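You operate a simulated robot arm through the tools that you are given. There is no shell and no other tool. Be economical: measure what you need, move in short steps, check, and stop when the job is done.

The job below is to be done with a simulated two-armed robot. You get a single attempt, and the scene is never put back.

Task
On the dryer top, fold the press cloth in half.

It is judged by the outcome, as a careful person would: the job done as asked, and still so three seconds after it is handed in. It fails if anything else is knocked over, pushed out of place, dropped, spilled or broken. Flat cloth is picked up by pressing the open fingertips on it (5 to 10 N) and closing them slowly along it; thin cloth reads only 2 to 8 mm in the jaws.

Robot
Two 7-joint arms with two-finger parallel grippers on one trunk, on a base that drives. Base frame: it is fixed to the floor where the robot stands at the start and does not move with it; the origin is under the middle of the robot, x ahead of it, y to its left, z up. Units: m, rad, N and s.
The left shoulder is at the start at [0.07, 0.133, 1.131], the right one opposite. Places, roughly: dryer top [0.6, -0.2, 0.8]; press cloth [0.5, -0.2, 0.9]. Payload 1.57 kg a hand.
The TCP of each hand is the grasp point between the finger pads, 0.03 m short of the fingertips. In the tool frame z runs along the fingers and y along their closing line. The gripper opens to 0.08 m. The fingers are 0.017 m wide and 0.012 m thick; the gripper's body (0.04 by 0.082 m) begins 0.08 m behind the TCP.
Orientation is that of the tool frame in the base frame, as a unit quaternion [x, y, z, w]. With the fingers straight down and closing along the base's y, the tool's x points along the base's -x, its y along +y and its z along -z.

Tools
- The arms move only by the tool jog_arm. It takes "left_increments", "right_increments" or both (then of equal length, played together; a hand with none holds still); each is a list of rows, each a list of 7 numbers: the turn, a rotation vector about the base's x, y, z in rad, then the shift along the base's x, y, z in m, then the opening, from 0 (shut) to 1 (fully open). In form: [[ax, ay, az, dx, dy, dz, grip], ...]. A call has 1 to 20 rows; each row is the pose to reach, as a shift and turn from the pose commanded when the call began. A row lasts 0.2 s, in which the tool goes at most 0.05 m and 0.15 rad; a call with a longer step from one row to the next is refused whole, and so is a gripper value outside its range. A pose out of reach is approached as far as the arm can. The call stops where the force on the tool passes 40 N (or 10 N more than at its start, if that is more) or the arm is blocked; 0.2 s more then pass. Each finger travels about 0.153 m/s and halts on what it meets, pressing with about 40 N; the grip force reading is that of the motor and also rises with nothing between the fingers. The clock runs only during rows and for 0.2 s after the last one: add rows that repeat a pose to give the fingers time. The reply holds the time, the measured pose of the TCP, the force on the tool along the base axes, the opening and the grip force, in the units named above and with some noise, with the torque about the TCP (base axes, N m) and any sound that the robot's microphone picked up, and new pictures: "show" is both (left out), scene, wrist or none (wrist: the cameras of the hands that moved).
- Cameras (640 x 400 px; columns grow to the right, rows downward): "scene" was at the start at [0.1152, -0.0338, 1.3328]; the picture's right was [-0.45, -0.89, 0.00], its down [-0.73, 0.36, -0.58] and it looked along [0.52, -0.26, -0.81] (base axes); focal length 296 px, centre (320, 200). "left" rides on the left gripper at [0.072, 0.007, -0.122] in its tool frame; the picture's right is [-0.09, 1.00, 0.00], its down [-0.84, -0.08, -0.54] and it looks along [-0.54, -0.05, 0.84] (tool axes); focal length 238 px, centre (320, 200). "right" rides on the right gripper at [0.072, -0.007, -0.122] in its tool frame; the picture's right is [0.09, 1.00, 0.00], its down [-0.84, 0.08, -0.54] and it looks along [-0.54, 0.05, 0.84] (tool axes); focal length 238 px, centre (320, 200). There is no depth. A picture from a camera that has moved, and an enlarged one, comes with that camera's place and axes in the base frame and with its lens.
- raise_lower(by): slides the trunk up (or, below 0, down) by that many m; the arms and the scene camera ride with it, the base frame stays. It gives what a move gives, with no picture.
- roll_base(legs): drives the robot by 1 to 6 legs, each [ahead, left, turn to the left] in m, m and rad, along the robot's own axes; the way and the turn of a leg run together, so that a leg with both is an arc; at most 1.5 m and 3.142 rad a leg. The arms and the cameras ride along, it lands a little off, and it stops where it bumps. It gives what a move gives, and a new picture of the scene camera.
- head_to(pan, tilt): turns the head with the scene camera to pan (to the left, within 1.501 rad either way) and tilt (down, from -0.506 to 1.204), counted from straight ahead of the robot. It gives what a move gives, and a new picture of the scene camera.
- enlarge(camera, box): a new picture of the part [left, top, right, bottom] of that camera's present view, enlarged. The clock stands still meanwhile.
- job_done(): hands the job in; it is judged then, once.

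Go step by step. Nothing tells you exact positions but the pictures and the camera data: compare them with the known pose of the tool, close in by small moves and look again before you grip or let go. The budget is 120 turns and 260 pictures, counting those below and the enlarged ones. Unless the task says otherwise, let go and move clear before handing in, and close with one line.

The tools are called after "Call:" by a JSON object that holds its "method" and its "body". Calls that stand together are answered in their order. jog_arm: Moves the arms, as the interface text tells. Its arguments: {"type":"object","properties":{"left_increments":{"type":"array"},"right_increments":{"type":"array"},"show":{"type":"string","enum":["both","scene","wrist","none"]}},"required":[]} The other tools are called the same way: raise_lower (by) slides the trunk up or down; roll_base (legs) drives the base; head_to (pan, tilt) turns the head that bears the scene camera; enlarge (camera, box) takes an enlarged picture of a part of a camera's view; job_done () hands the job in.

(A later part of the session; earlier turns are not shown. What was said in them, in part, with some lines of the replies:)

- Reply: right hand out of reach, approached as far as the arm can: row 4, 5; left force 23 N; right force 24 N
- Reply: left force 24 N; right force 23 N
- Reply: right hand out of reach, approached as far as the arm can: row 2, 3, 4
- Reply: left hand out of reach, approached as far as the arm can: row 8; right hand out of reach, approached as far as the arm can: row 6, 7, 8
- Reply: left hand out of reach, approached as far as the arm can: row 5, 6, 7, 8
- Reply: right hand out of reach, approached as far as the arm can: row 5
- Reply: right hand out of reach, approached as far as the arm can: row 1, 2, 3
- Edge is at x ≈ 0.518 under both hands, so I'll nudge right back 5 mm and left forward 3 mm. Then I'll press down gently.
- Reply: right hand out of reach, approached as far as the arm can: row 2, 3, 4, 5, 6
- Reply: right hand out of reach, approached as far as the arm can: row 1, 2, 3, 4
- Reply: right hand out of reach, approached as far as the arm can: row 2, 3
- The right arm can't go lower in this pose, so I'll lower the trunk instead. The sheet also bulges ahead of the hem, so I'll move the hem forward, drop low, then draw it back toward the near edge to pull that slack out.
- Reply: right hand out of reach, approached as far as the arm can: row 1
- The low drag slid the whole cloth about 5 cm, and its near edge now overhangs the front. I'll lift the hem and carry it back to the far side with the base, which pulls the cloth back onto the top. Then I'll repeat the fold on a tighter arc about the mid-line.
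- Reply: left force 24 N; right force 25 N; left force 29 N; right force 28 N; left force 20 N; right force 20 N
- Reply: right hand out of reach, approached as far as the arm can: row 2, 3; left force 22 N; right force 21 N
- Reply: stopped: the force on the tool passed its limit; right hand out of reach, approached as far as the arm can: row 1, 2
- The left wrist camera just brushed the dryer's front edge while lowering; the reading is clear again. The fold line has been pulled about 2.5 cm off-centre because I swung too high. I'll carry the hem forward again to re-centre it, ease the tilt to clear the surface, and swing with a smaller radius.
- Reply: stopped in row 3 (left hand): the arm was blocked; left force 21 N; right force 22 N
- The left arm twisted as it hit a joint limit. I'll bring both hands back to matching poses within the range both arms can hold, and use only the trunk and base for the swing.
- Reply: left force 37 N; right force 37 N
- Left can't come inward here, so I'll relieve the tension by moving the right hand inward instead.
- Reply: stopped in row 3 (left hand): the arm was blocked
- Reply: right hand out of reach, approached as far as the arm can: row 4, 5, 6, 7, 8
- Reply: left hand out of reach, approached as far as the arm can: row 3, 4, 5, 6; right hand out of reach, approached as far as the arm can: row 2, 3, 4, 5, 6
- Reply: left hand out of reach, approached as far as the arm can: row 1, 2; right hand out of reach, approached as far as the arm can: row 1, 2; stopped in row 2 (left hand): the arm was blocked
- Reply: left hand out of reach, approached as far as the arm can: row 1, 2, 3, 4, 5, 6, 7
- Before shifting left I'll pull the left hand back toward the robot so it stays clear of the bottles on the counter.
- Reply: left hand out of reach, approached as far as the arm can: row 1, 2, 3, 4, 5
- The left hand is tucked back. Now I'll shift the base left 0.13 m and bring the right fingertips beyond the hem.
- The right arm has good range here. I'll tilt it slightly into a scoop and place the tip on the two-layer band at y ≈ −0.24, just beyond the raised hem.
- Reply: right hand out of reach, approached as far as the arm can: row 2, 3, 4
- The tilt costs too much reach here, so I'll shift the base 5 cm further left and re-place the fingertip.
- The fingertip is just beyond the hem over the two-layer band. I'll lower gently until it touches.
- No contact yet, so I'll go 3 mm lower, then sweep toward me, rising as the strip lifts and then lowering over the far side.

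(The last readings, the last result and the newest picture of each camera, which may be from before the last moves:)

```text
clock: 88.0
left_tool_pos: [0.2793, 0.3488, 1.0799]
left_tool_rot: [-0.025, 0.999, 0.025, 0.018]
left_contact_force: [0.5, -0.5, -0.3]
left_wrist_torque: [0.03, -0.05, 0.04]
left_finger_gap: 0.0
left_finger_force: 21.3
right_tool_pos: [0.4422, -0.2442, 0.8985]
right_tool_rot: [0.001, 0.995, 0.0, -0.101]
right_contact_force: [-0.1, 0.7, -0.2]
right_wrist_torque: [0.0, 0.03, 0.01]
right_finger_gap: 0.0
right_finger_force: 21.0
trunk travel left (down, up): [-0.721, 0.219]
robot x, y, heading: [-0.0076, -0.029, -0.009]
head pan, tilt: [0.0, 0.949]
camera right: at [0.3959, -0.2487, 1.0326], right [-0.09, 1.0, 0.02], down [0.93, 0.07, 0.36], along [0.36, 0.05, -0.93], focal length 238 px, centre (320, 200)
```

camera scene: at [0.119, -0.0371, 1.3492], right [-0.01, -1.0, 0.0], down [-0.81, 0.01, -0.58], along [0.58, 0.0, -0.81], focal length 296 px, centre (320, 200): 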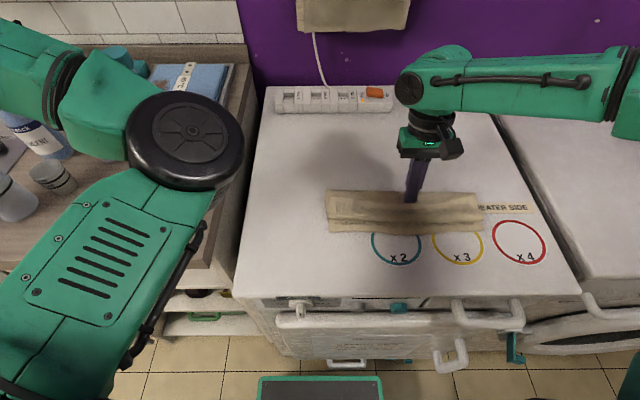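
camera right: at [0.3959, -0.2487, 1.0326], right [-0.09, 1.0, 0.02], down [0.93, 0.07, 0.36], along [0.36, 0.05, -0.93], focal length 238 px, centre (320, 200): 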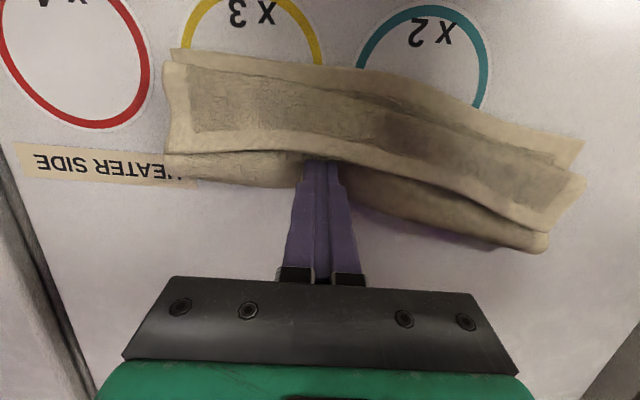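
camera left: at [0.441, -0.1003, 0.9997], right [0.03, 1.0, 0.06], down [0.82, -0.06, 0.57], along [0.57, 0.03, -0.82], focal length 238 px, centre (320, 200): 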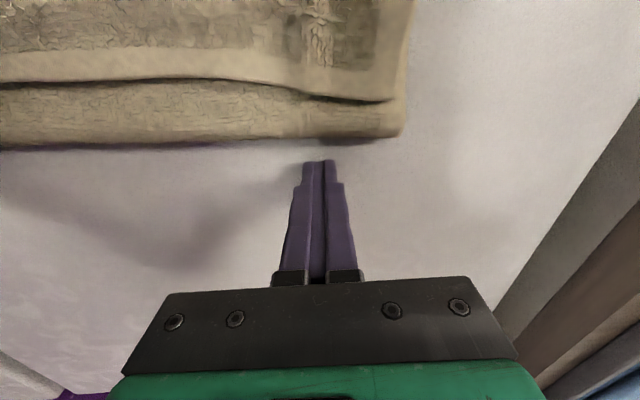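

The hem is against the finger. I'll continue up and over toward the near side to turn the strip.

Call:
{"method": "jog_arm", "body": {"right_increments": [[0, 0, 0, -0.008, 0, 0.006, 0], [0, 0, 0, -0.018, 0, 0.012, 0], [0, 0, 0, -0.03, 0, 0.015, 0], [0, 0, 0, -0.042, 0, 0.012, 0], [0, 0, 0, -0.055, 0, 0.006, 0]], "show": "both"}}

```text
clock: 89.2
left_tool_pos: [0.2803, 0.3484, 1.0798]
left_tool_rot: [-0.024, 0.999, 0.026, 0.018]
left_contact_force: [1.1, -0.3, -0.7]
left_wrist_torque: [0.01, 0.0, -0.01]
left_finger_gap: 0.0001
left_finger_force: 21.6
right_tool_pos: [0.3881, -0.2423, 0.904]
right_tool_rot: [0.001, 0.995, 0.001, -0.099]
right_contact_force: [-0.3, 0.0, 0.7]
right_wrist_torque: [0.02, 0.04, -0.01]
right_finger_gap: 0.0001
right_finger_force: 21.3
trunk travel left (down, up): [-0.721, 0.219]
robot x, y, heading: [-0.0041, -0.0284, -0.006]
head pan, tilt: [0.0, 0.949]
camera scene: at [0.1186, -0.033, 1.3492], right [-0.01, -1.0, 0.0], down [-0.81, 0.0, -0.58], along [0.58, 0.0, -0.81], focal length 296 px, centre (320, 200)
camera right: at [0.3413, -0.2482, 1.0385], right [-0.09, 1.0, 0.02], down [0.93, 0.08, 0.37], along [0.36, 0.05, -0.93], focal length 238 px, centre (320, 200)
```

scene: 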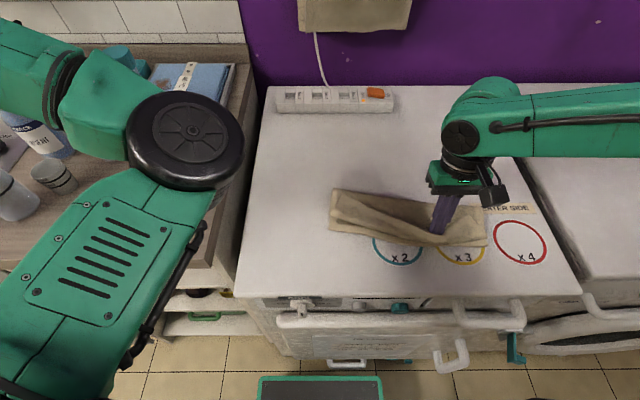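
right: 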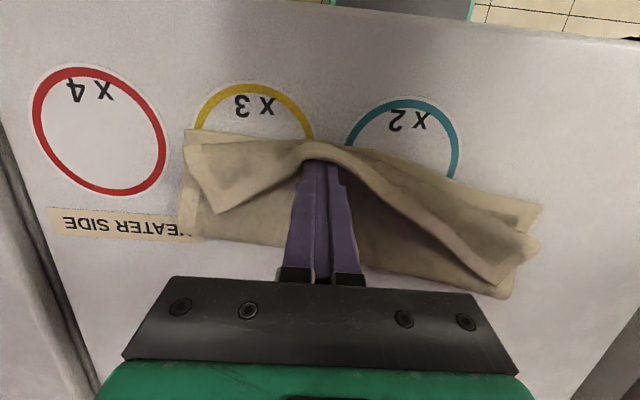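

The middle of the hem is turning over. I'll push a bit further forward and down so it lies in front.

Call:
{"method": "jog_arm", "body": {"right_increments": [[0, 0, 0, -0.012, 0, 0.0, 0], [0, 0, 0, -0.025, 0, -0.006, 0], [0, 0, 0, -0.035, 0, -0.012, 0]], "show": "wrist"}}

```text
clock: 90.0
left_tool_pos: [0.2791, 0.3485, 1.0809]
left_tool_rot: [-0.025, 0.999, 0.025, 0.016]
left_contact_force: [-0.3, -1.0, 0.2]
left_wrist_torque: [-0.02, 0.0, 0.03]
left_finger_gap: 0.0
left_finger_force: 21.0
right_tool_pos: [0.3538, -0.2432, 0.8935]
right_tool_rot: [0.0, 0.995, 0.0, -0.099]
right_contact_force: [0.5, -1.1, -0.3]
right_wrist_torque: [-0.01, 0.01, -0.02]
right_finger_gap: 0.0
right_finger_force: 21.6
trunk travel left (down, up): [-0.721, 0.219]
robot x, y, heading: [-0.0015, -0.0295, -0.002]
head pan, tilt: [0.0, 0.949]
camera right: at [0.3075, -0.2485, 1.0269], right [-0.09, 1.0, 0.02], down [0.93, 0.08, 0.37], along [0.36, 0.05, -0.93], focal length 238 px, centre (320, 200)
```

right: 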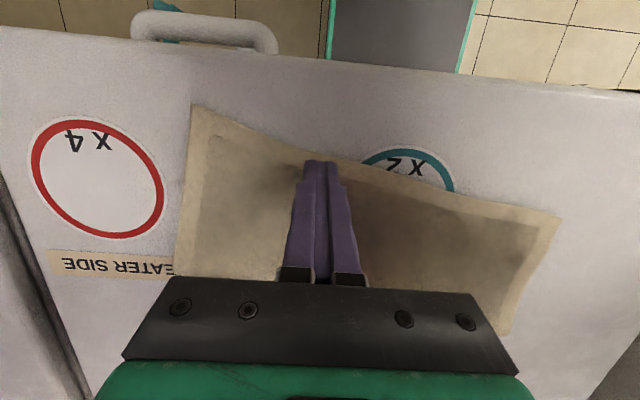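

The whole strip has flipped forward and lies flat. I'll raise the right hand and look from above.

Call:
{"method": "jog_arm", "body": {"right_increments": [[0, 0, 0, 0, 0, 0.03, 0], [0, 0, 0, 0, -0.03, 0.07, 0], [0, 0, 0, -0.02, -0.08, 0.1, 0], [0, 0, 0, -0.03, -0.12, 0.12, 0], [0, 0, 0, -0.04, -0.16, 0.14, 0]], "show": "scene"}}

Call:
{"method": "enlarge", "body": {"camera": "scene", "box": [300, 160, 540, 310]}}

```text
refused: row 3 steps farther than a row can; nothing moved
```

```text
2.67 times, centred on (420, 235) of scene
camera zoom: at [0.119, -0.0328, 1.3492], right [-0.01, -1.0, 0.0], down [-0.81, 0.0, -0.58], along [0.58, 0.0, -0.81], focal length 789 px, centre (53, 107)
```

zoom: 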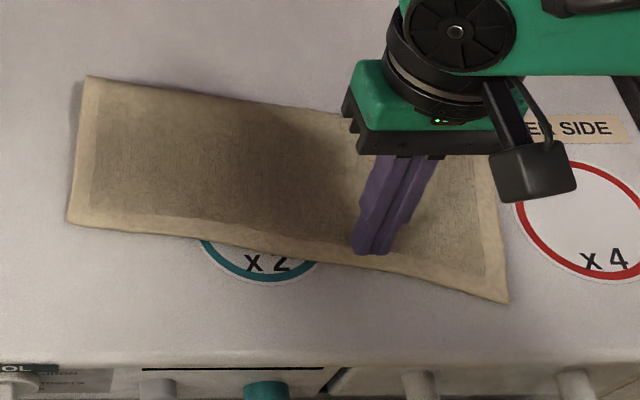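

Call:
{"method": "jog_arm", "body": {"right_increments": [[0, 0, 0, 0, 0, 0.03, 0], [0, 0, 0, 0, -0.02, 0.06, 0], [0, 0, 0, -0.01, -0.05, 0.09, 0], [0, 0, 0, -0.02, -0.09, 0.11, 0], [0, 0, 0, -0.03, -0.13, 0.13, 0], [0, 0, 0, -0.04, -0.17, 0.14, 0], [0, 0, 0, -0.05, -0.21, 0.14, 0]], "show": "wrist"}}

Call:
{"method": "enlarge", "body": {"camera": "scene", "box": [300, 160, 540, 310]}}

```text
clock: 91.6
left_tool_pos: [0.2788, 0.3482, 1.0796]
left_tool_rot: [-0.025, 0.999, 0.027, 0.018]
left_contact_force: [0.1, -0.1, 0.4]
left_wrist_torque: [0.0, -0.05, -0.03]
left_finger_gap: 0.0
left_finger_force: 21.6
right_tool_pos: [0.3031, -0.4566, 1.0322]
right_tool_rot: [0.0, 0.995, 0.001, -0.1]
right_contact_force: [0.6, -0.4, 0.7]
right_wrist_torque: [0.01, 0.0, 0.01]
right_finger_gap: 0.0001
right_finger_force: 21.4
trunk travel left (down, up): [-0.721, 0.219]
robot x, y, heading: [-0.0046, -0.0315, -0.004]
head pan, tilt: [0.0, 0.949]
camera right: at [0.2568, -0.4613, 1.1662], right [-0.09, 1.0, 0.02], down [0.93, 0.08, 0.36], along [0.36, 0.05, -0.93], focal length 238 px, centre (320, 200)
```

right: 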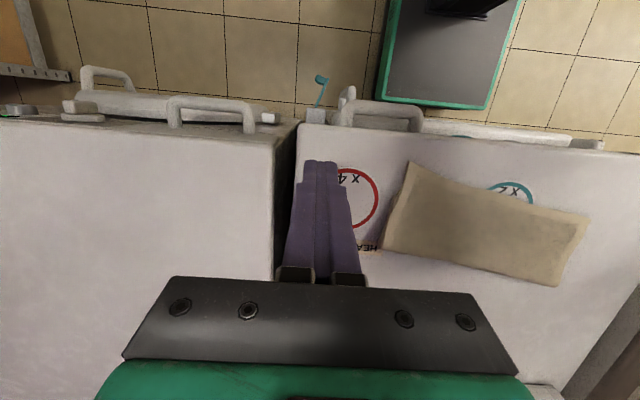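

```text
2.67 times, centred on (420, 235) of scene
camera zoom: at [0.1183, -0.0333, 1.3492], right [-0.01, -1.0, 0.0], down [-0.81, 0.0, -0.58], along [0.58, 0.0, -0.81], focal length 789 px, centre (53, 107)
```

zoom: 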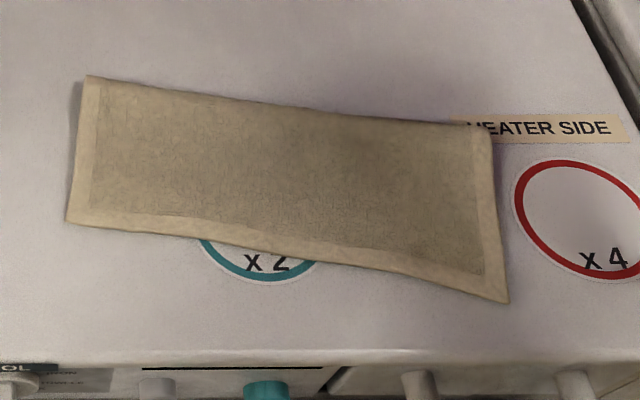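

The cloth is now a clean flat two-layer fold, but the top layer measures about 0.13 m against an ideal 0.11, so its hem overhangs the bottom edge by about 3 cm. I'll press lightly on that single-layer overhang and push it back toward the fold to even it up, starting by positioning the open fingers above it.

Call:
{"method": "jog_arm", "body": {"right_increments": [[0, -0.03, -0.03, 0.008, 0.038, 0, 0.3], [0, -0.06, -0.06, 0.016, 0.076, 0, 0.6], [0, -0.09, -0.09, 0.024, 0.114, -0.01, 1], [0, -0.12, -0.12, 0.031, 0.152, -0.03, 1], [0, -0.15, -0.15, 0.039, 0.19, -0.05, 1], [0, -0.18, -0.18, 0.047, 0.228, -0.075, 1], [0, -0.2, -0.207, 0.054, 0.265, -0.1, 1], [0, -0.2, -0.207, 0.054, 0.265, -0.12, 1]], "show": "wrist"}}

```text
clock: 93.4
left_tool_pos: [0.2783, 0.3473, 1.0808]
left_tool_rot: [-0.025, 0.999, 0.027, 0.018]
left_contact_force: [-0.4, 0.9, 0.6]
left_wrist_torque: [0.01, 0.0, -0.01]
left_finger_gap: 0.0
left_finger_force: 21.6
right_tool_pos: [0.3571, -0.1873, 0.9128]
right_tool_rot: [0.103, 0.995, 0.012, 0.0]
right_contact_force: [0.0, 0.1, 0.4]
right_wrist_torque: [-0.01, -0.02, 0.02]
right_finger_gap: 0.0799
right_finger_force: 0.1
trunk travel left (down, up): [-0.721, 0.219]
robot x, y, heading: [-0.0029, -0.031, -0.006]
head pan, tilt: [0.0, 0.949]
camera right: at [0.2845, -0.1805, 1.0352], right [0.12, 0.99, 0.02], down [0.83, -0.11, 0.54], along [0.54, -0.04, -0.84], focal length 238 px, centre (320, 200)
```

right: 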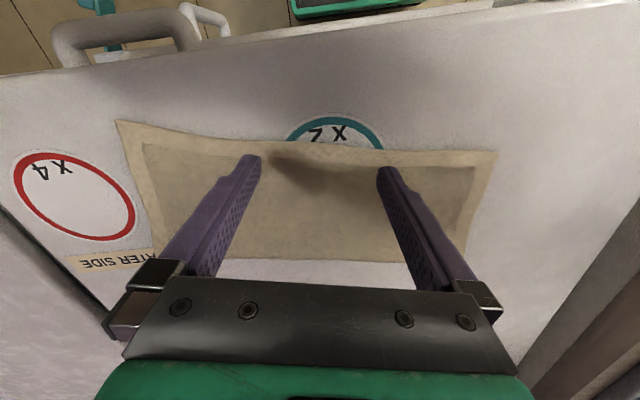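

The fingers are about 8 mm inside the hem along its middle. I'll descend until I feel light contact.

Call:
{"method": "jog_arm", "body": {"right_increments": [[0, 0, 0, 0.002, 0, -0.015, 1], [0, 0, 0, 0.002, 0, -0.025, 1], [0, 0, 0, 0.002, 0, -0.0285, 1]], "show": "none"}}

```text
clock: 94.2
left_tool_pos: [0.2783, 0.3489, 1.0807]
left_tool_rot: [-0.024, 0.999, 0.026, 0.017]
left_contact_force: [0.3, -0.7, -0.1]
left_wrist_torque: [-0.01, 0.01, -0.01]
left_finger_gap: 0.0
left_finger_force: 21.3
right_tool_pos: [0.3588, -0.1883, 0.8852]
right_tool_rot: [0.104, 0.995, 0.01, 0.001]
right_contact_force: [0.0, -0.4, 3.4]
right_wrist_torque: [-0.14, 0.02, -0.01]
right_finger_gap: 0.0799
right_finger_force: 0.1
trunk travel left (down, up): [-0.721, 0.219]
robot x, y, heading: [-0.0014, -0.032, -0.001]
head pan, tilt: [0.0, 0.949]
```

Light contact at 3.4 N. I'll press about 1 mm more and push 2 cm toward the fold.

Call:
{"method": "jog_arm", "body": {"right_increments": [[0, 0, 0, 0, 0, -0.001, 1], [0, 0, 0, 0.005, -0.001, -0.001, 1], [0, 0, 0, 0.01, -0.002, -0.001, 1], [0, 0, 0, 0.015, -0.003, -0.001, 1], [0, 0, 0, 0.02, -0.004, -0.001, 1]], "show": "both"}}

Call:
{"method": "enlarge", "body": {"camera": "scene", "box": [300, 160, 540, 310]}}

```text
clock: 95.4
left_tool_pos: [0.2779, 0.3487, 1.0804]
left_tool_rot: [-0.025, 0.999, 0.026, 0.018]
left_contact_force: [0.4, -0.2, 0.5]
left_wrist_torque: [0.0, 0.03, 0.02]
left_finger_gap: 0.0
left_finger_force: 21.4
right_tool_pos: [0.3786, -0.1908, 0.8837]
right_tool_rot: [0.103, 0.995, 0.011, 0.001]
right_contact_force: [-1.8, 0.4, 8.1]
right_wrist_torque: [-0.3, 0.1, -0.09]
right_finger_gap: 0.0795
right_finger_force: 0.0
trunk travel left (down, up): [-0.721, 0.219]
robot x, y, heading: [-0.0053, -0.0302, -0.006]
head pan, tilt: [0.0, 0.949]
camera scene: at [0.1176, -0.032, 1.3493], right [-0.01, -1.0, 0.0], down [-0.81, 0.0, -0.58], along [0.58, 0.0, -0.81], focal length 296 px, centre (320, 200)
camera right: at [0.3069, -0.1842, 1.0058], right [0.11, 0.99, 0.02], down [0.83, -0.11, 0.54], along [0.54, -0.04, -0.84], focal length 238 px, centre (320, 200)
```

scene: 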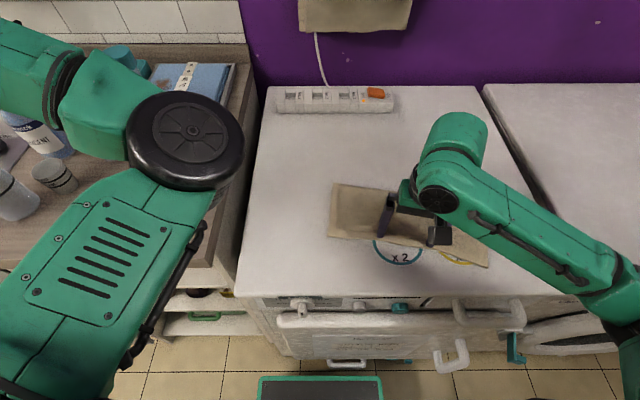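
right: 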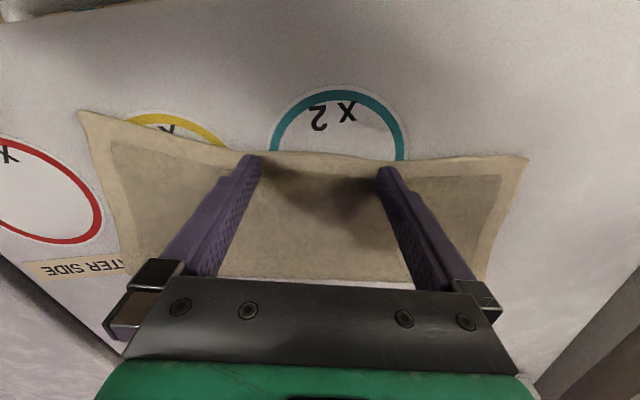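

```text
2.67 times, centred on (420, 235) of scene
camera zoom: at [0.1176, -0.032, 1.3493], right [-0.01, -1.0, 0.0], down [-0.81, 0.0, -0.58], along [0.58, 0.0, -0.81], focal length 789 px, centre (53, 107)
```

zoom: 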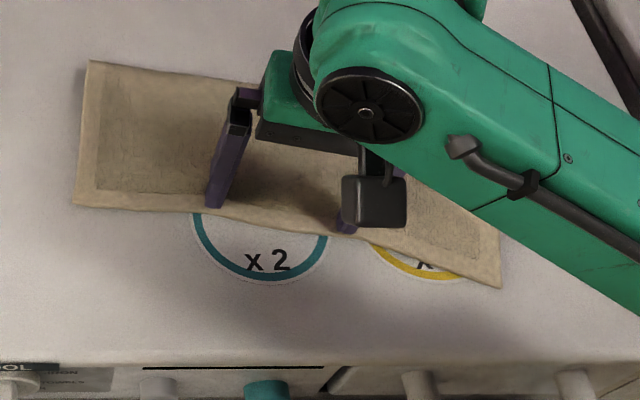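

Pressing moved the whole cloth, since the layers grip each other. Instead I'll push on the hem edge-on, with no pressing force, so the top slides over the bottom. First I'll lift, back off, and lower the fingertips to the bare surface just in front of the hem.

Call:
{"method": "jog_arm", "body": {"right_increments": [[0, 0, 0, 0, 0, 0.02, 1], [0, 0, 0, -0.015, 0, 0.025, 1], [0, 0, 0, -0.03, 0, 0.02, 1], [0, 0, 0, -0.03, 0, 0.005, 1], [0, 0, 0, -0.03, 0, 0, 1]], "show": "wrist"}}

```text
clock: 96.6
left_tool_pos: [0.2782, 0.3492, 1.0799]
left_tool_rot: [-0.026, 0.999, 0.026, 0.017]
left_contact_force: [0.3, -0.8, 0.4]
left_wrist_torque: [0.01, 0.0, 0.02]
left_finger_gap: 0.0
left_finger_force: 21.2
right_tool_pos: [0.3493, -0.1914, 0.8833]
right_tool_rot: [0.103, 0.995, 0.01, 0.001]
right_contact_force: [-1.0, 0.8, -0.7]
right_wrist_torque: [0.0, -0.01, 0.0]
right_finger_gap: 0.0798
right_finger_force: 0.0
trunk travel left (down, up): [-0.721, 0.219]
robot x, y, heading: [-0.0059, -0.0316, -0.004]
head pan, tilt: [0.0, 0.949]
camera right: at [0.2771, -0.1854, 1.0049], right [0.11, 0.99, 0.02], down [0.83, -0.11, 0.54], along [0.54, -0.04, -0.84], focal length 238 px, centre (320, 200)
```

right: 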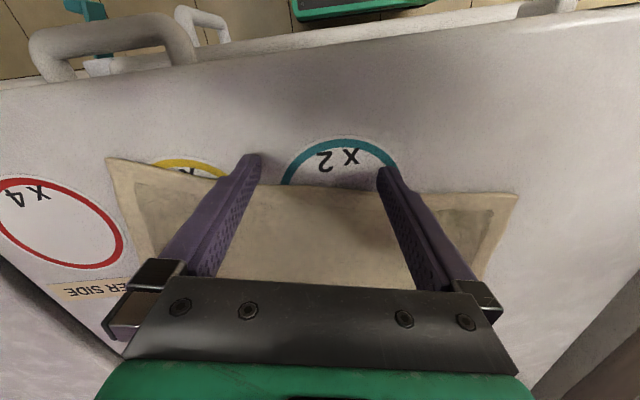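

I'll go down another 1.5 mm and push forward 4 cm in short steps.

Call:
{"method": "jog_arm", "body": {"right_increments": [[0, 0, 0, 0, 0, -0.0015, 1], [0, 0, 0, 0.008, -0.001, -0.0015, 1], [0, 0, 0, 0.014, -0.002, -0.0015, 1], [0, 0, 0, 0.02, -0.003, -0.0015, 1], [0, 0, 0, 0.026, -0.004, -0.0015, 1], [0, 0, 0, 0.032, -0.005, -0.0015, 1], [0, 0, 0, 0.038, -0.006, -0.0015, 1]], "show": "both"}}

Call:
{"method": "enlarge", "body": {"camera": "scene", "box": [300, 160, 540, 310]}}

```text
clock: 98.2
left_tool_pos: [0.279, 0.348, 1.0799]
left_tool_rot: [-0.025, 0.999, 0.026, 0.017]
left_contact_force: [-0.5, -0.3, -0.2]
left_wrist_torque: [-0.03, 0.01, -0.03]
left_finger_gap: 0.0
left_finger_force: 21.4
right_tool_pos: [0.387, -0.1977, 0.881]
right_tool_rot: [0.103, 0.995, 0.011, 0.0]
right_contact_force: [0.4, -0.6, 1.0]
right_wrist_torque: [0.0, 0.01, 0.0]
right_finger_gap: 0.08
right_finger_force: 0.1
trunk travel left (down, up): [-0.721, 0.219]
robot x, y, heading: [-0.0034, -0.0349, -0.003]
head pan, tilt: [0.0, 0.949]
camera scene: at [0.1193, -0.0327, 1.3492], right [-0.01, -1.0, 0.0], down [-0.81, 0.0, -0.58], along [0.58, 0.0, -0.81], focal length 296 px, centre (320, 200)
camera right: at [0.3153, -0.1909, 1.0034], right [0.11, 0.99, 0.02], down [0.83, -0.11, 0.54], along [0.54, -0.04, -0.84], focal length 238 px, centre (320, 200)
```

scene: 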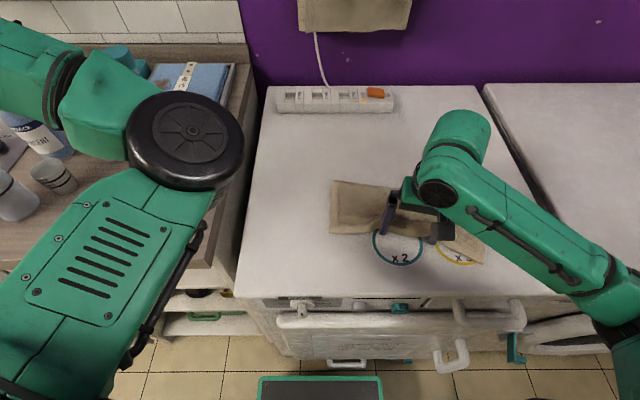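
right: 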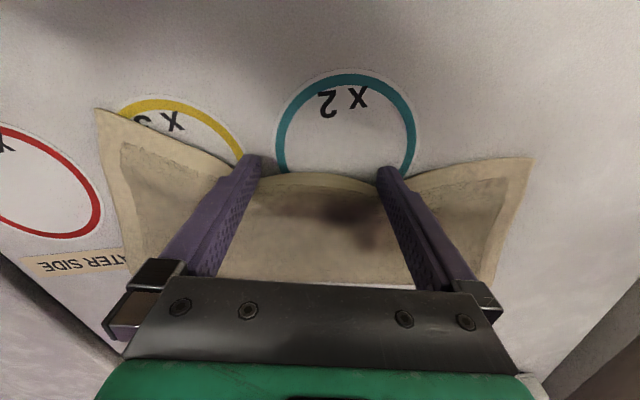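

```text
2.67 times, centred on (420, 235) of scene
camera zoom: at [0.1193, -0.0327, 1.3492], right [-0.01, -1.0, 0.0], down [-0.81, 0.0, -0.58], along [0.58, 0.0, -0.81], focal length 789 px, centre (53, 107)
```

zoom: 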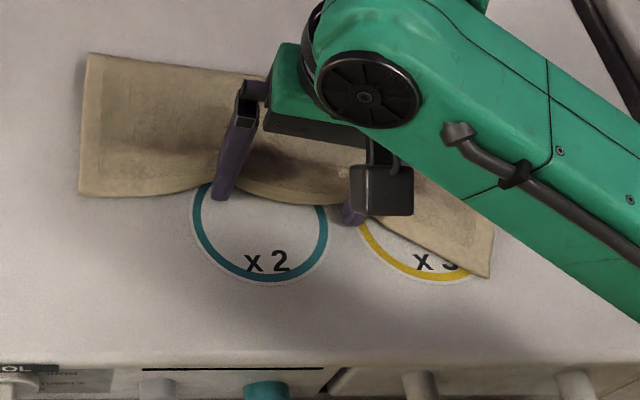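

The hem is sliding in at the middle. Once it lines up with the bottom edge, both should move together, so this self-aligns. I'll keep pushing 2.5 cm more and look.

Call:
{"method": "jog_arm", "body": {"right_increments": [[0, 0, 0, 0.006, -0.001, 0, 1], [0, 0, 0, 0.012, -0.002, 0, 1], [0, 0, 0, 0.018, -0.003, 0, 1], [0, 0, 0, 0.025, -0.004, 0, 1]], "show": "wrist"}}

```text
clock: 99.2
left_tool_pos: [0.2794, 0.3484, 1.08]
left_tool_rot: [-0.025, 0.999, 0.026, 0.017]
left_contact_force: [0.4, 0.0, -0.5]
left_wrist_torque: [-0.01, 0.0, 0.0]
left_finger_gap: 0.0002
left_finger_force: 21.4
right_tool_pos: [0.4128, -0.2028, 0.8819]
right_tool_rot: [0.103, 0.995, 0.01, 0.0]
right_contact_force: [0.1, 0.5, 0.3]
right_wrist_torque: [0.03, 0.01, -0.01]
right_finger_gap: 0.0799
right_finger_force: 0.0
trunk travel left (down, up): [-0.721, 0.219]
robot x, y, heading: [-0.0057, -0.0329, -0.006]
head pan, tilt: [0.0, 0.949]
camera right: at [0.3405, -0.1955, 1.0037], right [0.12, 0.99, 0.02], down [0.83, -0.11, 0.54], along [0.54, -0.04, -0.84], focal length 238 px, centre (320, 200)
```

right: 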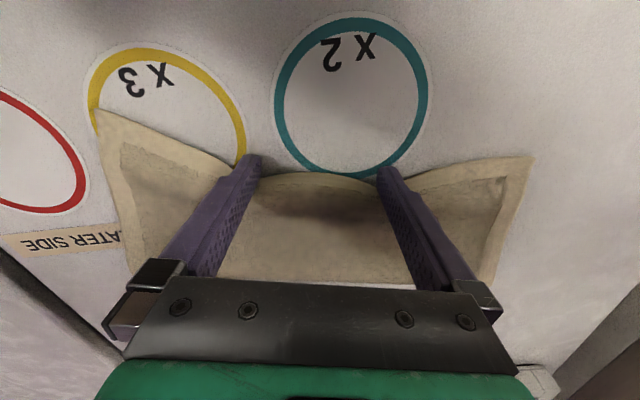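

Now the whole cloth moves with no further denting, so the middle is aligned. The two ends still stick out about 3 cm, so I'll close the fingers and push the right end the same way.

Call:
{"method": "jog_arm", "body": {"right_increments": [[0, 0, 0, -0.012, 0, 0.01, 1], [0, 0, 0, -0.03, -0.02, 0.03, 0.6], [0, 0, 0, -0.055, -0.05, 0.035, 0.2], [0, 0, 0, -0.075, -0.08, 0.03, 0], [0, 0, 0, -0.08, -0.105, 0.02, 0], [0, 0, 0, -0.08, -0.105, 0.0, 0], [0, 0, 0, -0.08, -0.105, -0.0005, 0]], "show": "wrist"}}

```text
clock: 100.8
left_tool_pos: [0.2783, 0.3475, 1.0811]
left_tool_rot: [-0.024, 0.999, 0.025, 0.018]
left_contact_force: [-0.6, 0.8, -0.1]
left_wrist_torque: [-0.02, -0.02, 0.02]
left_finger_gap: 0.0
left_finger_force: 21.5
right_tool_pos: [0.3327, -0.3087, 0.8813]
right_tool_rot: [0.104, 0.995, 0.01, 0.0]
right_contact_force: [-0.5, 0.5, -0.4]
right_wrist_torque: [-0.01, -0.02, 0.02]
right_finger_gap: 0.0
right_finger_force: 21.1
trunk travel left (down, up): [-0.721, 0.219]
robot x, y, heading: [-0.0087, -0.0338, -0.003]
head pan, tilt: [0.0, 0.949]
camera right: at [0.2608, -0.3007, 1.0027], right [0.11, 0.99, 0.02], down [0.83, -0.11, 0.54], along [0.54, -0.04, -0.84], focal length 238 px, centre (320, 200)
```

right: 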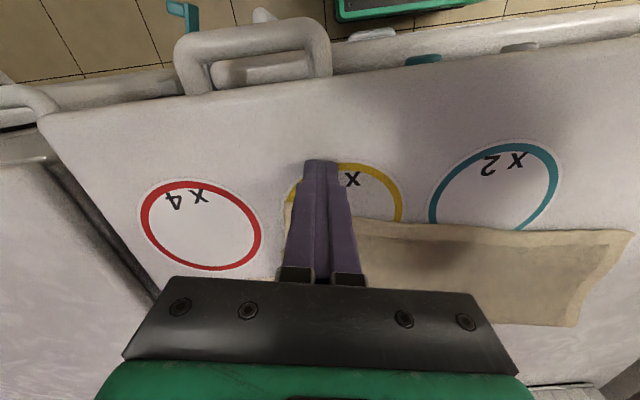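

The dent has relaxed and the hem looks nearly straight again. I'll check the overall shape from above before pushing.

Call:
{"method": "enlarge", "body": {"camera": "scene", "box": [300, 150, 540, 300]}}

```text
2.67 times, centred on (420, 225) of scene
camera zoom: at [0.1187, -0.0327, 1.3492], right [-0.01, -1.0, 0.0], down [-0.81, 0.0, -0.58], along [0.58, 0.0, -0.81], focal length 789 px, centre (53, 133)
```

zoom: 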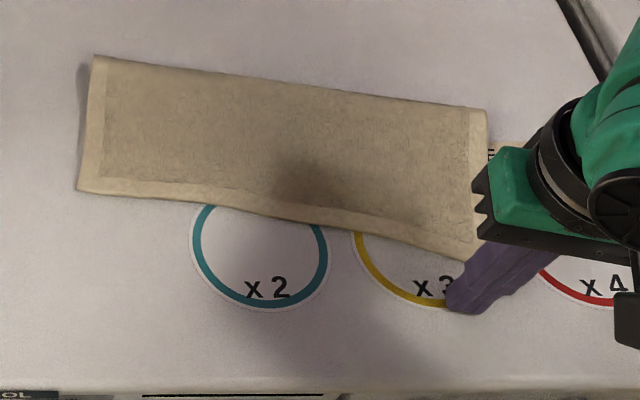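

Middle depth is now about 0.12 m; the ends are still about 0.13. I'll push the right end in next.

Call:
{"method": "jog_arm", "body": {"right_increments": [[0, 0, 0, 0.012, -0.001, 0, 0], [0, 0, 0, 0.022, -0.003, 0, 0], [0, 0, 0, 0.03, -0.004, 0, 0], [0, 0, 0, 0.038, -0.006, 0, 0], [0, 0, 0, 0.046, -0.007, 0, 0], [0, 0, 0, 0.054, -0.009, 0, 0], [0, 0, 0, 0.062, -0.01, 0, 0]], "show": "wrist"}}

Call:
{"method": "enlarge", "body": {"camera": "scene", "box": [300, 150, 540, 300]}}

```text
clock: 102.4
left_tool_pos: [0.2798, 0.3486, 1.0813]
left_tool_rot: [-0.024, 0.999, 0.026, 0.017]
left_contact_force: [0.8, 0.3, 0.2]
left_wrist_torque: [0.01, 0.06, 0.03]
left_finger_gap: 0.0001
left_finger_force: 21.5
right_tool_pos: [0.395, -0.3166, 0.881]
right_tool_rot: [0.104, 0.995, 0.011, 0.0]
right_contact_force: [-0.5, 0.9, 0.0]
right_wrist_torque: [0.0, 0.0, 0.03]
right_finger_gap: 0.0001
right_finger_force: 21.5
trunk travel left (down, up): [-0.721, 0.219]
robot x, y, heading: [-0.0045, -0.0312, -0.002]
head pan, tilt: [0.0, 0.949]
camera right: at [0.3234, -0.3103, 1.003], right [0.12, 0.99, 0.02], down [0.83, -0.11, 0.54], along [0.54, -0.05, -0.84], focal length 238 px, centre (320, 200)
```

right: 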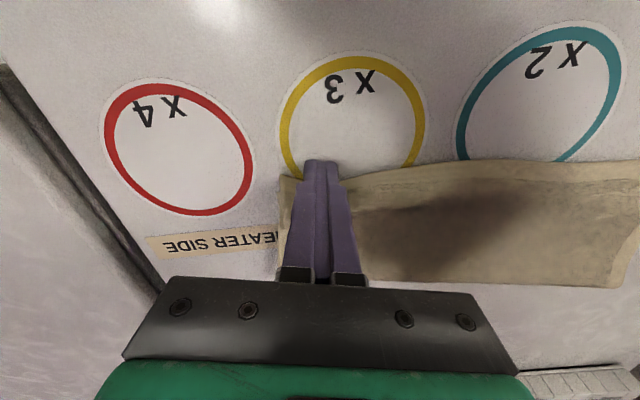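

```text
2.67 times, centred on (420, 225) of scene
camera zoom: at [0.1195, -0.0328, 1.3491], right [-0.01, -1.0, 0.0], down [-0.81, 0.0, -0.58], along [0.58, 0.0, -0.81], focal length 789 px, centre (53, 133)
```

zoom: 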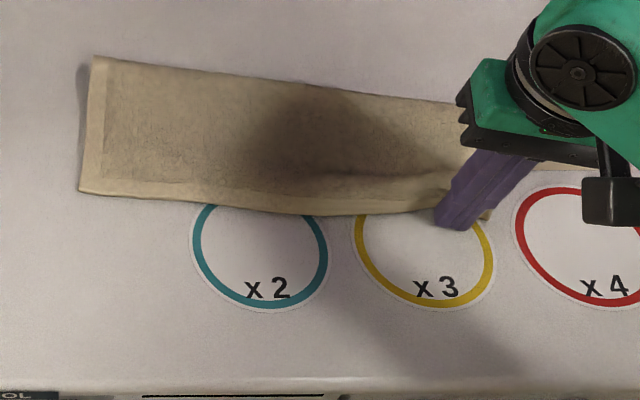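

The right end slid in relative to the bottom, since the rest of the cloth didn't move. Now the same for the left end.

Call:
{"method": "jog_arm", "body": {"right_increments": [[0, 0, 0, -0.012, 0, 0.01, 0], [0, 0, 0, -0.025, 0.02, 0.035, 0], [0, 0, 0, -0.025, 0.065, 0.04, 0], [0, 0, 0, -0.02, 0.11, 0.04, 0], [0, 0, 0, -0.018, 0.155, 0.04, 0], [0, 0, 0, -0.015, 0.2, 0.035, 0], [0, 0, 0, -0.012, 0.23, 0.02, 0], [0, 0, 0, -0.012, 0.23, 0.0, 0]], "show": "wrist"}}

Call:
{"method": "enlarge", "body": {"camera": "scene", "box": [300, 150, 540, 300]}}

```text
clock: 104.2
left_tool_pos: [0.2787, 0.3474, 1.0821]
left_tool_rot: [-0.025, 0.999, 0.027, 0.017]
left_contact_force: [0.0, 0.6, -0.5]
left_wrist_torque: [0.02, 0.03, -0.03]
left_finger_gap: 0.0
left_finger_force: 21.3
right_tool_pos: [0.3843, -0.0874, 0.8794]
right_tool_rot: [0.104, 0.995, 0.01, 0.0]
right_contact_force: [-0.4, -2.2, -0.4]
right_wrist_torque: [0.02, 0.01, -0.01]
right_finger_gap: 0.0
right_finger_force: 21.1
trunk travel left (down, up): [-0.721, 0.219]
robot x, y, heading: [-0.0063, -0.0274, -0.005]
head pan, tilt: [0.0, 0.949]
camera right: at [0.3117, -0.0811, 1.0024], right [0.12, 0.99, 0.02], down [0.83, -0.11, 0.54], along [0.54, -0.04, -0.84], focal length 238 px, centre (320, 200)
```

right: 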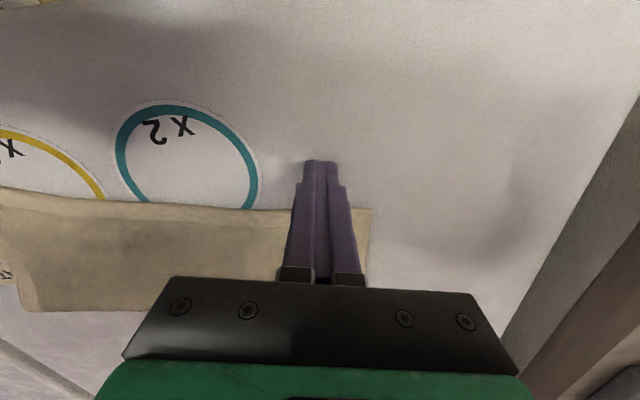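

```text
2.67 times, centred on (420, 225) of scene
camera zoom: at [0.1189, -0.0337, 1.3492], right [-0.01, -1.0, 0.0], down [-0.81, 0.01, -0.58], along [0.58, 0.0, -0.81], focal length 789 px, centre (53, 133)
```

zoom: 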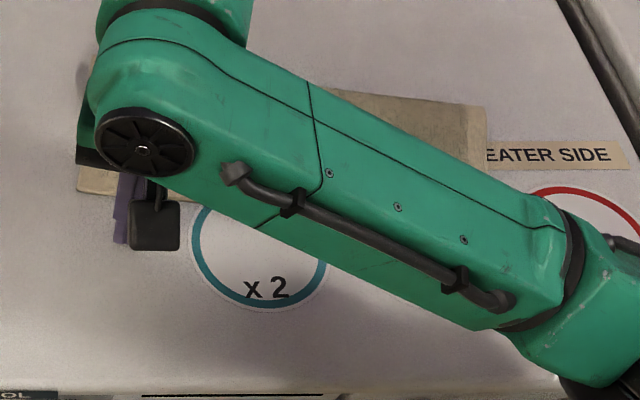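

The hem here is at x ≈ 0.416. I'll push it in to about 0.44.

Call:
{"method": "jog_arm", "body": {"right_increments": [[0, 0, 0, 0.01, -0.001, 0.001, 0], [0, 0, 0, 0.02, -0.003, 0.001, 0], [0, 0, 0, 0.028, -0.004, 0.001, 0], [0, 0, 0, 0.036, -0.006, 0.001, 0], [0, 0, 0, 0.044, -0.007, 0.001, 0], [0, 0, 0, 0.05, -0.008, 0.001, 0]], "show": "wrist"}}

Call:
{"method": "jog_arm", "body": {"right_increments": [[0, 0, 0, -0.015, 0, 0.01, 0], [0, 0, 0, -0.03, -0.01, 0.04, 0], [0, 0, 0, -0.04, -0.05, 0.06, 0], [0, 0, 0, -0.05, -0.09, 0.08, 0], [0, 0, 0, -0.06, -0.13, 0.1, 0], [0, 0, 0, -0.07, -0.17, 0.12, 0], [0, 0, 0, -0.08, -0.21, 0.13, 0], [0, 0, 0, -0.09, -0.25, 0.14, 0], [0, 0, 0, -0.1, -0.29, 0.14, 0], [0, 0, 0, -0.11, -0.33, 0.14, 0]], "show": "none"}}

Call:
{"method": "enlarge", "body": {"camera": "scene", "box": [300, 150, 540, 300]}}

```text
clock: 105.6
left_tool_pos: [0.2786, 0.349, 1.0792]
left_tool_rot: [-0.025, 0.999, 0.026, 0.017]
left_contact_force: [-0.4, 0.5, 0.5]
left_wrist_torque: [-0.03, -0.02, -0.02]
left_finger_gap: 0.0001
left_finger_force: 21.5
right_tool_pos: [0.4328, -0.095, 0.8818]
right_tool_rot: [0.103, 0.995, 0.011, 0.001]
right_contact_force: [-0.5, -0.2, 0.0]
right_wrist_torque: [-0.02, -0.01, -0.02]
right_finger_gap: 0.0
right_finger_force: 21.2
trunk travel left (down, up): [-0.721, 0.219]
robot x, y, heading: [-0.0055, -0.0285, -0.008]
head pan, tilt: [0.0, 0.949]
camera right: at [0.3605, -0.0883, 1.0044], right [0.12, 0.99, 0.02], down [0.83, -0.11, 0.54], along [0.54, -0.04, -0.84], focal length 238 px, centre (320, 200)
```

right: 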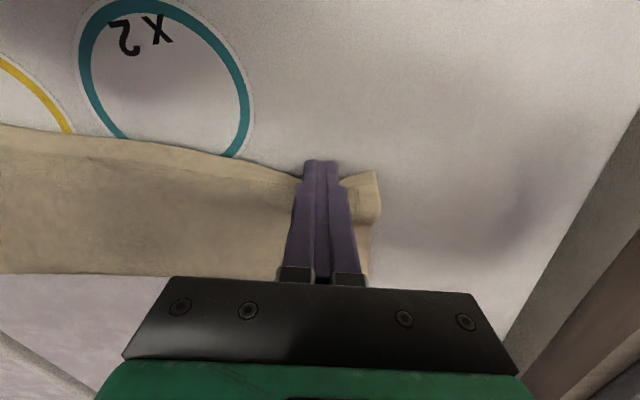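

```text
clock: 107.8
left_tool_pos: [0.2788, 0.3484, 1.0803]
left_tool_rot: [-0.025, 0.999, 0.026, 0.018]
left_contact_force: [0.0, -0.2, 0.3]
left_wrist_torque: [0.0, 0.02, 0.0]
left_finger_gap: 0.0
left_finger_force: 21.4
right_tool_pos: [0.3228, -0.4233, 1.0231]
right_tool_rot: [0.102, 0.995, 0.011, 0.0]
right_contact_force: [0.3, -0.9, 0.8]
right_wrist_torque: [0.02, 0.01, -0.01]
right_finger_gap: 0.0
right_finger_force: 21.3
trunk travel left (down, up): [-0.721, 0.219]
robot x, y, heading: [-0.0037, -0.0321, -0.009]
head pan, tilt: [0.0, 0.949]
```

```text
2.67 times, centred on (420, 225) of scene
camera zoom: at [0.1185, -0.0338, 1.3492], right [-0.01, -1.0, 0.0], down [-0.81, 0.01, -0.58], along [0.58, 0.0, -0.81], focal length 789 px, centre (53, 133)
```

zoom: 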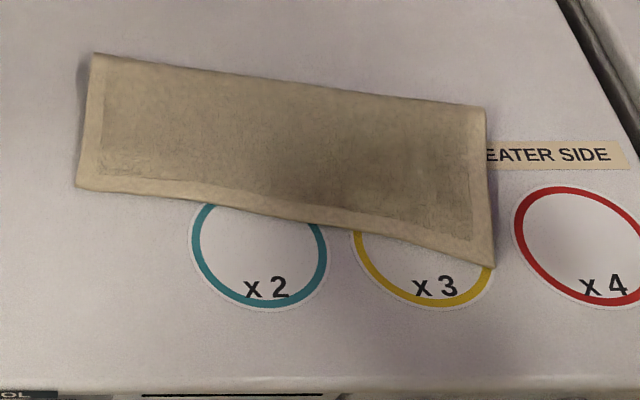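

The end pushes sprang back, but the middle, where I pushed until the whole cloth moved, kept its gain (0.12 m). I'll repeat that longer push on the right end, which also straightens the cloth.

Call:
{"method": "jog_arm", "body": {"right_increments": [[0, 0, -0.02, 0.0, 0.03, -0.02, 1], [0, 0, -0.03, 0.0, 0.06, -0.05, 1], [0, 0, -0.03, 0.0, 0.1, -0.085, 1], [0, 0, -0.03, 0.0, 0.125, -0.12, 1], [0, 0, -0.03, 0.0, 0.125, -0.138, 1], [0, 0, -0.03, 0.0, 0.125, -0.142, 1]], "show": "none"}}

Call:
{"method": "jog_arm", "body": {"right_increments": [[0, 0, 0, 0.02, -0.002, 0, 1], [0, 0, 0, 0.035, -0.004, 0, 1], [0, 0, 0, 0.045, -0.005, 0, 1], [0, 0, 0, 0.055, -0.006, 0, 1], [0, 0, 0, 0.065, -0.007, 0, 1], [0, 0, 0, 0.075, -0.008, 0, 1], [0, 0, 0, 0.085, -0.009, 0, 1], [0, 0, 0, 0.095, -0.01, 0, 1], [0, 0, 0, 0.105, -0.011, 0, 1]], "show": "wrist"}}

```text
refused: row 3 steps farther than a row can; nothing moved
```

```text
clock: 109.8
left_tool_pos: [0.2798, 0.3483, 1.0799]
left_tool_rot: [-0.026, 0.999, 0.026, 0.016]
left_contact_force: [0.5, 0.2, -0.4]
left_wrist_torque: [0.0, 0.04, -0.04]
left_finger_gap: 0.0
left_finger_force: 20.9
right_tool_pos: [0.4289, -0.4361, 1.0226]
right_tool_rot: [0.104, 0.995, 0.01, 0.0]
right_contact_force: [0.2, 0.3, 0.0]
right_wrist_torque: [0.02, 0.02, -0.03]
right_finger_gap: 0.08
right_finger_force: 0.0
trunk travel left (down, up): [-0.721, 0.219]
robot x, y, heading: [-0.0048, -0.0305, -0.005]
head pan, tilt: [0.0, 0.949]
camera right: at [0.3558, -0.4298, 1.1445], right [0.12, 0.99, 0.02], down [0.83, -0.11, 0.54], along [0.54, -0.04, -0.84], focal length 238 px, centre (320, 200)
```

right: 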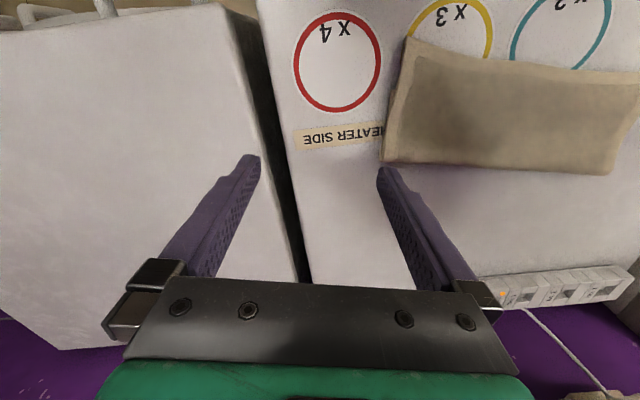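

The approach was refused and the push ran harmlessly in mid-air. I'll redo the approach with smaller steps.

Call:
{"method": "jog_arm", "body": {"right_increments": [[0, 0, -0.01, -0.04, 0.0, 0, 1], [0, 0, -0.02, -0.08, 0.01, -0.01, 1], [0, 0, -0.03, -0.104, 0.04, -0.03, 1], [0, 0, -0.03, -0.104, 0.075, -0.055, 1], [0, 0, -0.03, -0.104, 0.11, -0.085, 1], [0, 0, -0.03, -0.104, 0.135, -0.115, 1], [0, 0, -0.03, -0.104, 0.141, -0.138, 1], [0, 0, -0.03, -0.104, 0.141, -0.1415, 1]], "show": "wrist"}}

```text
clock: 111.6
left_tool_pos: [0.2764, 0.3486, 1.0802]
left_tool_rot: [-0.025, 0.999, 0.026, 0.018]
left_contact_force: [0.3, 0.7, -0.4]
left_wrist_torque: [0.0, 0.0, -0.05]
left_finger_gap: 0.0
left_finger_force: 21.4
right_tool_pos: [0.3222, -0.295, 0.8817]
right_tool_rot: [0.116, 0.993, 0.012, 0.004]
right_contact_force: [3.9, 1.6, 16.5]
right_wrist_torque: [-0.74, 0.09, 0.22]
right_finger_gap: 0.0767
right_finger_force: 0.0
trunk travel left (down, up): [-0.721, 0.219]
robot x, y, heading: [-0.0025, -0.0339, -0.009]
head pan, tilt: [0.0, 0.949]
camera right: at [0.25, -0.2858, 1.0026], right [0.14, 0.99, 0.02], down [0.83, -0.13, 0.55], along [0.55, -0.06, -0.84], focal length 238 px, centre (320, 200)
```

right: 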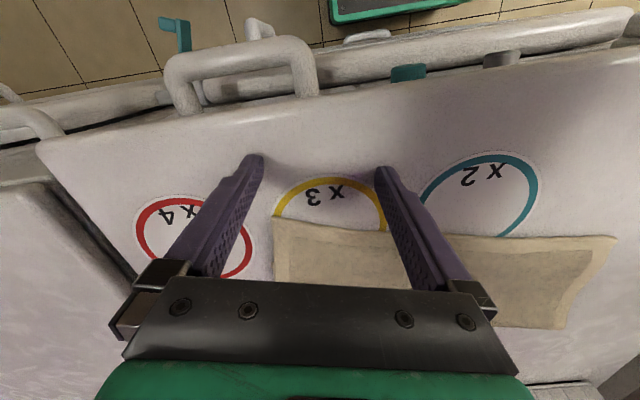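

One finger would miss the corner and it's pressing too hard, so I'll lift slightly, shift 4.5 cm inward, then push.

Call:
{"method": "jog_arm", "body": {"right_increments": [[0, 0, 0, 0, 0.005, 0.006, 1], [0, 0, 0, 0.0, 0.03, 0.006, 1], [0, 0, 0, 0.008, 0.048, 0.004, 1], [0, 0, 0, 0.014, 0.048, 0.0015, 1], [0, 0, 0, 0.03, 0.046, 0.001, 1], [0, 0, 0, 0.042, 0.044, 0.001, 1], [0, 0, 0, 0.052, 0.042, 0.001, 1], [0, 0, 0, 0.062, 0.04, 0.001, 1], [0, 0, 0, 0.072, 0.038, 0.001, 1], [0, 0, 0, 0.082, 0.036, 0.001, 1], [0, 0, 0, 0.092, 0.034, 0.001, 1], [0, 0, 0, 0.102, 0.032, 0.001, 1], [0, 0, 0, 0.112, 0.03, 0.001, 1]], "show": "wrist"}}

```text
clock: 114.4
left_tool_pos: [0.2795, 0.3483, 1.0801]
left_tool_rot: [-0.025, 0.999, 0.025, 0.017]
left_contact_force: [-0.2, -0.4, -0.2]
left_wrist_torque: [0.0, 0.03, 0.01]
left_finger_gap: 0.0002
left_finger_force: 21.5
right_tool_pos: [0.4346, -0.2655, 0.8807]
right_tool_rot: [0.118, 0.993, 0.011, 0.001]
right_contact_force: [0.0, 0.0, 0.0]
right_wrist_torque: [0.0, 0.01, 0.04]
right_finger_gap: 0.0799
right_finger_force: 0.1
right hand out of reach, approached as far as the arm can: row 2
trunk travel left (down, up): [-0.721, 0.219]
robot x, y, heading: [-0.0054, -0.0298, -0.005]
head pan, tilt: [0.0, 0.949]
camera right: at [0.3638, -0.2559, 1.0034], right [0.14, 0.99, 0.02], down [0.83, -0.13, 0.54], along [0.54, -0.06, -0.84], focal length 238 px, centre (320, 200)
```

right: 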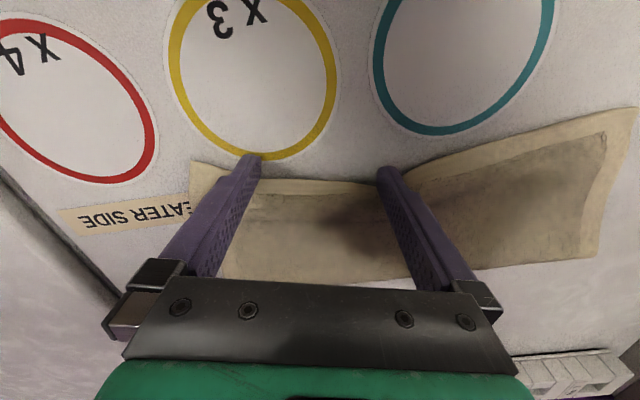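

Right side pushed well in. I'll do the same on the left end now, coming in a little higher to clear the cloth on the way across.

Call:
{"method": "jog_arm", "body": {"right_increments": [[0, 0, 0, -0.02, 0, 0.005, 1], [0, 0, 0, -0.05, 0, 0.03, 1], [0, 0, 0, -0.07, 0.03, 0.04, 1], [0, 0, 0, -0.075, 0.075, 0.04, 1], [0, 0, 0, -0.075, 0.115, 0.04, 1], [0, 0, 0, -0.075, 0.15, 0.03, 1], [0, 0, 0, -0.075, 0.155, 0.01, 1], [0, 0, 0, -0.075, 0.155, 0.001, 1]], "show": "wrist"}}

```text
clock: 116.2
left_tool_pos: [0.2794, 0.3479, 1.08]
left_tool_rot: [-0.025, 0.999, 0.026, 0.017]
left_contact_force: [-0.7, -0.8, 0.0]
left_wrist_torque: [-0.03, -0.01, -0.04]
left_finger_gap: 0.0
left_finger_force: 21.8
right_tool_pos: [0.3604, -0.1095, 0.8823]
right_tool_rot: [0.119, 0.993, 0.011, 0.001]
right_contact_force: [1.1, 0.2, -0.2]
right_wrist_torque: [-0.03, 0.0, -0.03]
right_finger_gap: 0.0803
right_finger_force: 0.1
trunk travel left (down, up): [-0.721, 0.219]
robot x, y, heading: [-0.0053, -0.0288, -0.005]
head pan, tilt: [0.0, 0.949]
camera right: at [0.2886, -0.1007, 1.0047], right [0.15, 0.99, 0.02], down [0.83, -0.13, 0.54], along [0.54, -0.06, -0.84], focal length 238 px, centre (320, 200)
```

right: 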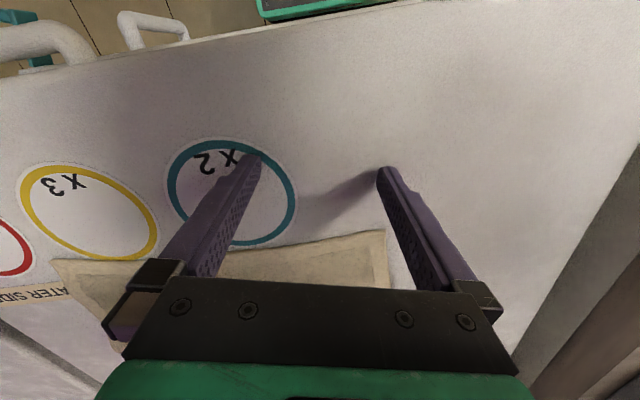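

The cloth is now square with the dryer. I'll square the tool, shift slightly inward, and push the left end.

Call:
{"method": "jog_arm", "body": {"right_increments": [[0, 0, 0.08, 0.005, -0.015, 0.001, 1], [0, 0, 0.16, 0.015, -0.025, 0.0, 1], [0, 0, 0.2, 0.03, -0.025, -0.001, 1], [0, 0, 0.2, 0.045, -0.025, -0.001, 1], [0, 0, 0.2, 0.055, -0.025, -0.001, 1], [0, 0, 0.2, 0.065, -0.025, -0.001, 1], [0, 0, 0.2, 0.075, -0.025, -0.001, 1], [0, 0, 0.2, 0.085, -0.025, -0.001, 1], [0, 0, 0.2, 0.095, -0.025, -0.001, 1], [0, 0, 0.2, 0.105, -0.025, -0.001, 1]], "show": "wrist"}}

Call:
{"method": "jog_arm", "body": {"right_increments": [[0, 0, 0, -0.02, 0, 0.005, 1], [0, 0, 0, -0.05, 0, 0.03, 0.5], [0, 0, 0, -0.06, -0.03, 0.06, 0], [0, 0, 0, -0.07, -0.07, 0.08, 0], [0, 0, 0, -0.08, -0.11, 0.1, 0], [0, 0, 0, -0.09, -0.15, 0.12, 0], [0, 0, 0, -0.1, -0.19, 0.13, 0], [0, 0, 0, -0.11, -0.23, 0.14, 0], [0, 0, 0, -0.12, -0.27, 0.14, 0], [0, 0, 0, -0.13, -0.31, 0.14, 0]], "show": "none"}}

Call:
{"method": "enlarge", "body": {"camera": "scene", "box": [300, 130, 540, 280]}}

```text
clock: 118.4
left_tool_pos: [0.2794, 0.3476, 1.0799]
left_tool_rot: [-0.025, 0.999, 0.025, 0.017]
left_contact_force: [0.2, 0.2, 0.9]
left_wrist_torque: [-0.03, -0.01, 0.0]
left_finger_gap: 0.0
left_finger_force: 21.3
right_tool_pos: [0.4569, -0.1455, 0.8881]
right_tool_rot: [0.019, 1.0, 0.011, 0.0]
right_contact_force: [-0.1, -0.2, -0.5]
right_wrist_torque: [-0.05, 0.03, -0.02]
right_finger_gap: 0.08
right_finger_force: 0.2
right hand out of reach, approached as far as the arm can: row 8, 9, 10
trunk travel left (down, up): [-0.721, 0.219]
robot x, y, heading: [-0.0019, -0.0304, -0.003]
head pan, tilt: [0.0, 0.949]
camera right: at [0.3848, -0.1509, 1.0094], right [-0.06, 1.0, 0.02], down [0.84, 0.03, 0.54], along [0.54, 0.05, -0.84], focal length 238 px, centre (320, 200)
```

right: 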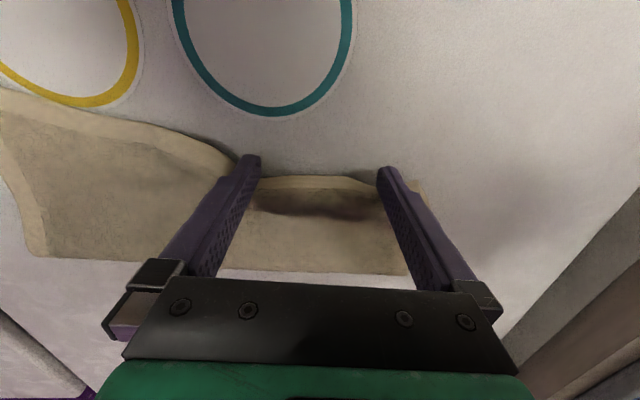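

```text
clock: 120.6
left_tool_pos: [0.279, 0.3472, 1.0822]
left_tool_rot: [-0.025, 0.999, 0.026, 0.017]
left_contact_force: [0.2, -0.5, -0.5]
left_wrist_torque: [0.04, -0.02, 0.03]
left_finger_gap: 0.0001
left_finger_force: 21.1
right_tool_pos: [0.3281, -0.4535, 1.028]
right_tool_rot: [0.018, 1.0, 0.012, -0.001]
right_contact_force: [-0.3, -0.2, -0.5]
right_wrist_torque: [0.03, -0.01, -0.05]
right_finger_gap: 0.0
right_finger_force: 21.5
trunk travel left (down, up): [-0.721, 0.219]
robot x, y, heading: [-0.0032, -0.027, -0.002]
head pan, tilt: [0.0, 0.949]
```

```text
2.67 times, centred on (420, 205) of scene
camera zoom: at [0.1188, -0.0344, 1.3492], right [-0.01, -1.0, 0.0], down [-0.81, 0.01, -0.58], along [0.58, 0.0, -0.81], focal length 789 px, centre (53, 187)
```

zoom: 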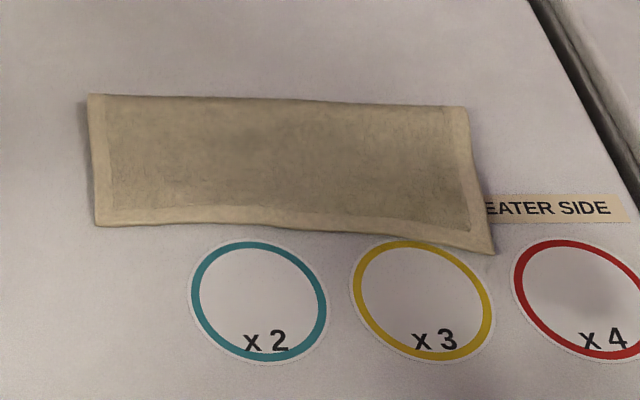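

The cloth lies flat as one clean two-layer fold, with the hem within about 2–4 cm of the edge beneath it. Both grippers are clear and nothing else on the dryer or counter looks disturbed, so I'm handing it in.

Call:
{"method": "job_done", "body": {}}

```text
The job is handed in.
```

I folded the press cloth in half and left it lying flat on the dryer top. The fold is slightly off-centre: the top layer's hem overhangs the bottom edge by an estimated 2–4 cm, most at the right corner.
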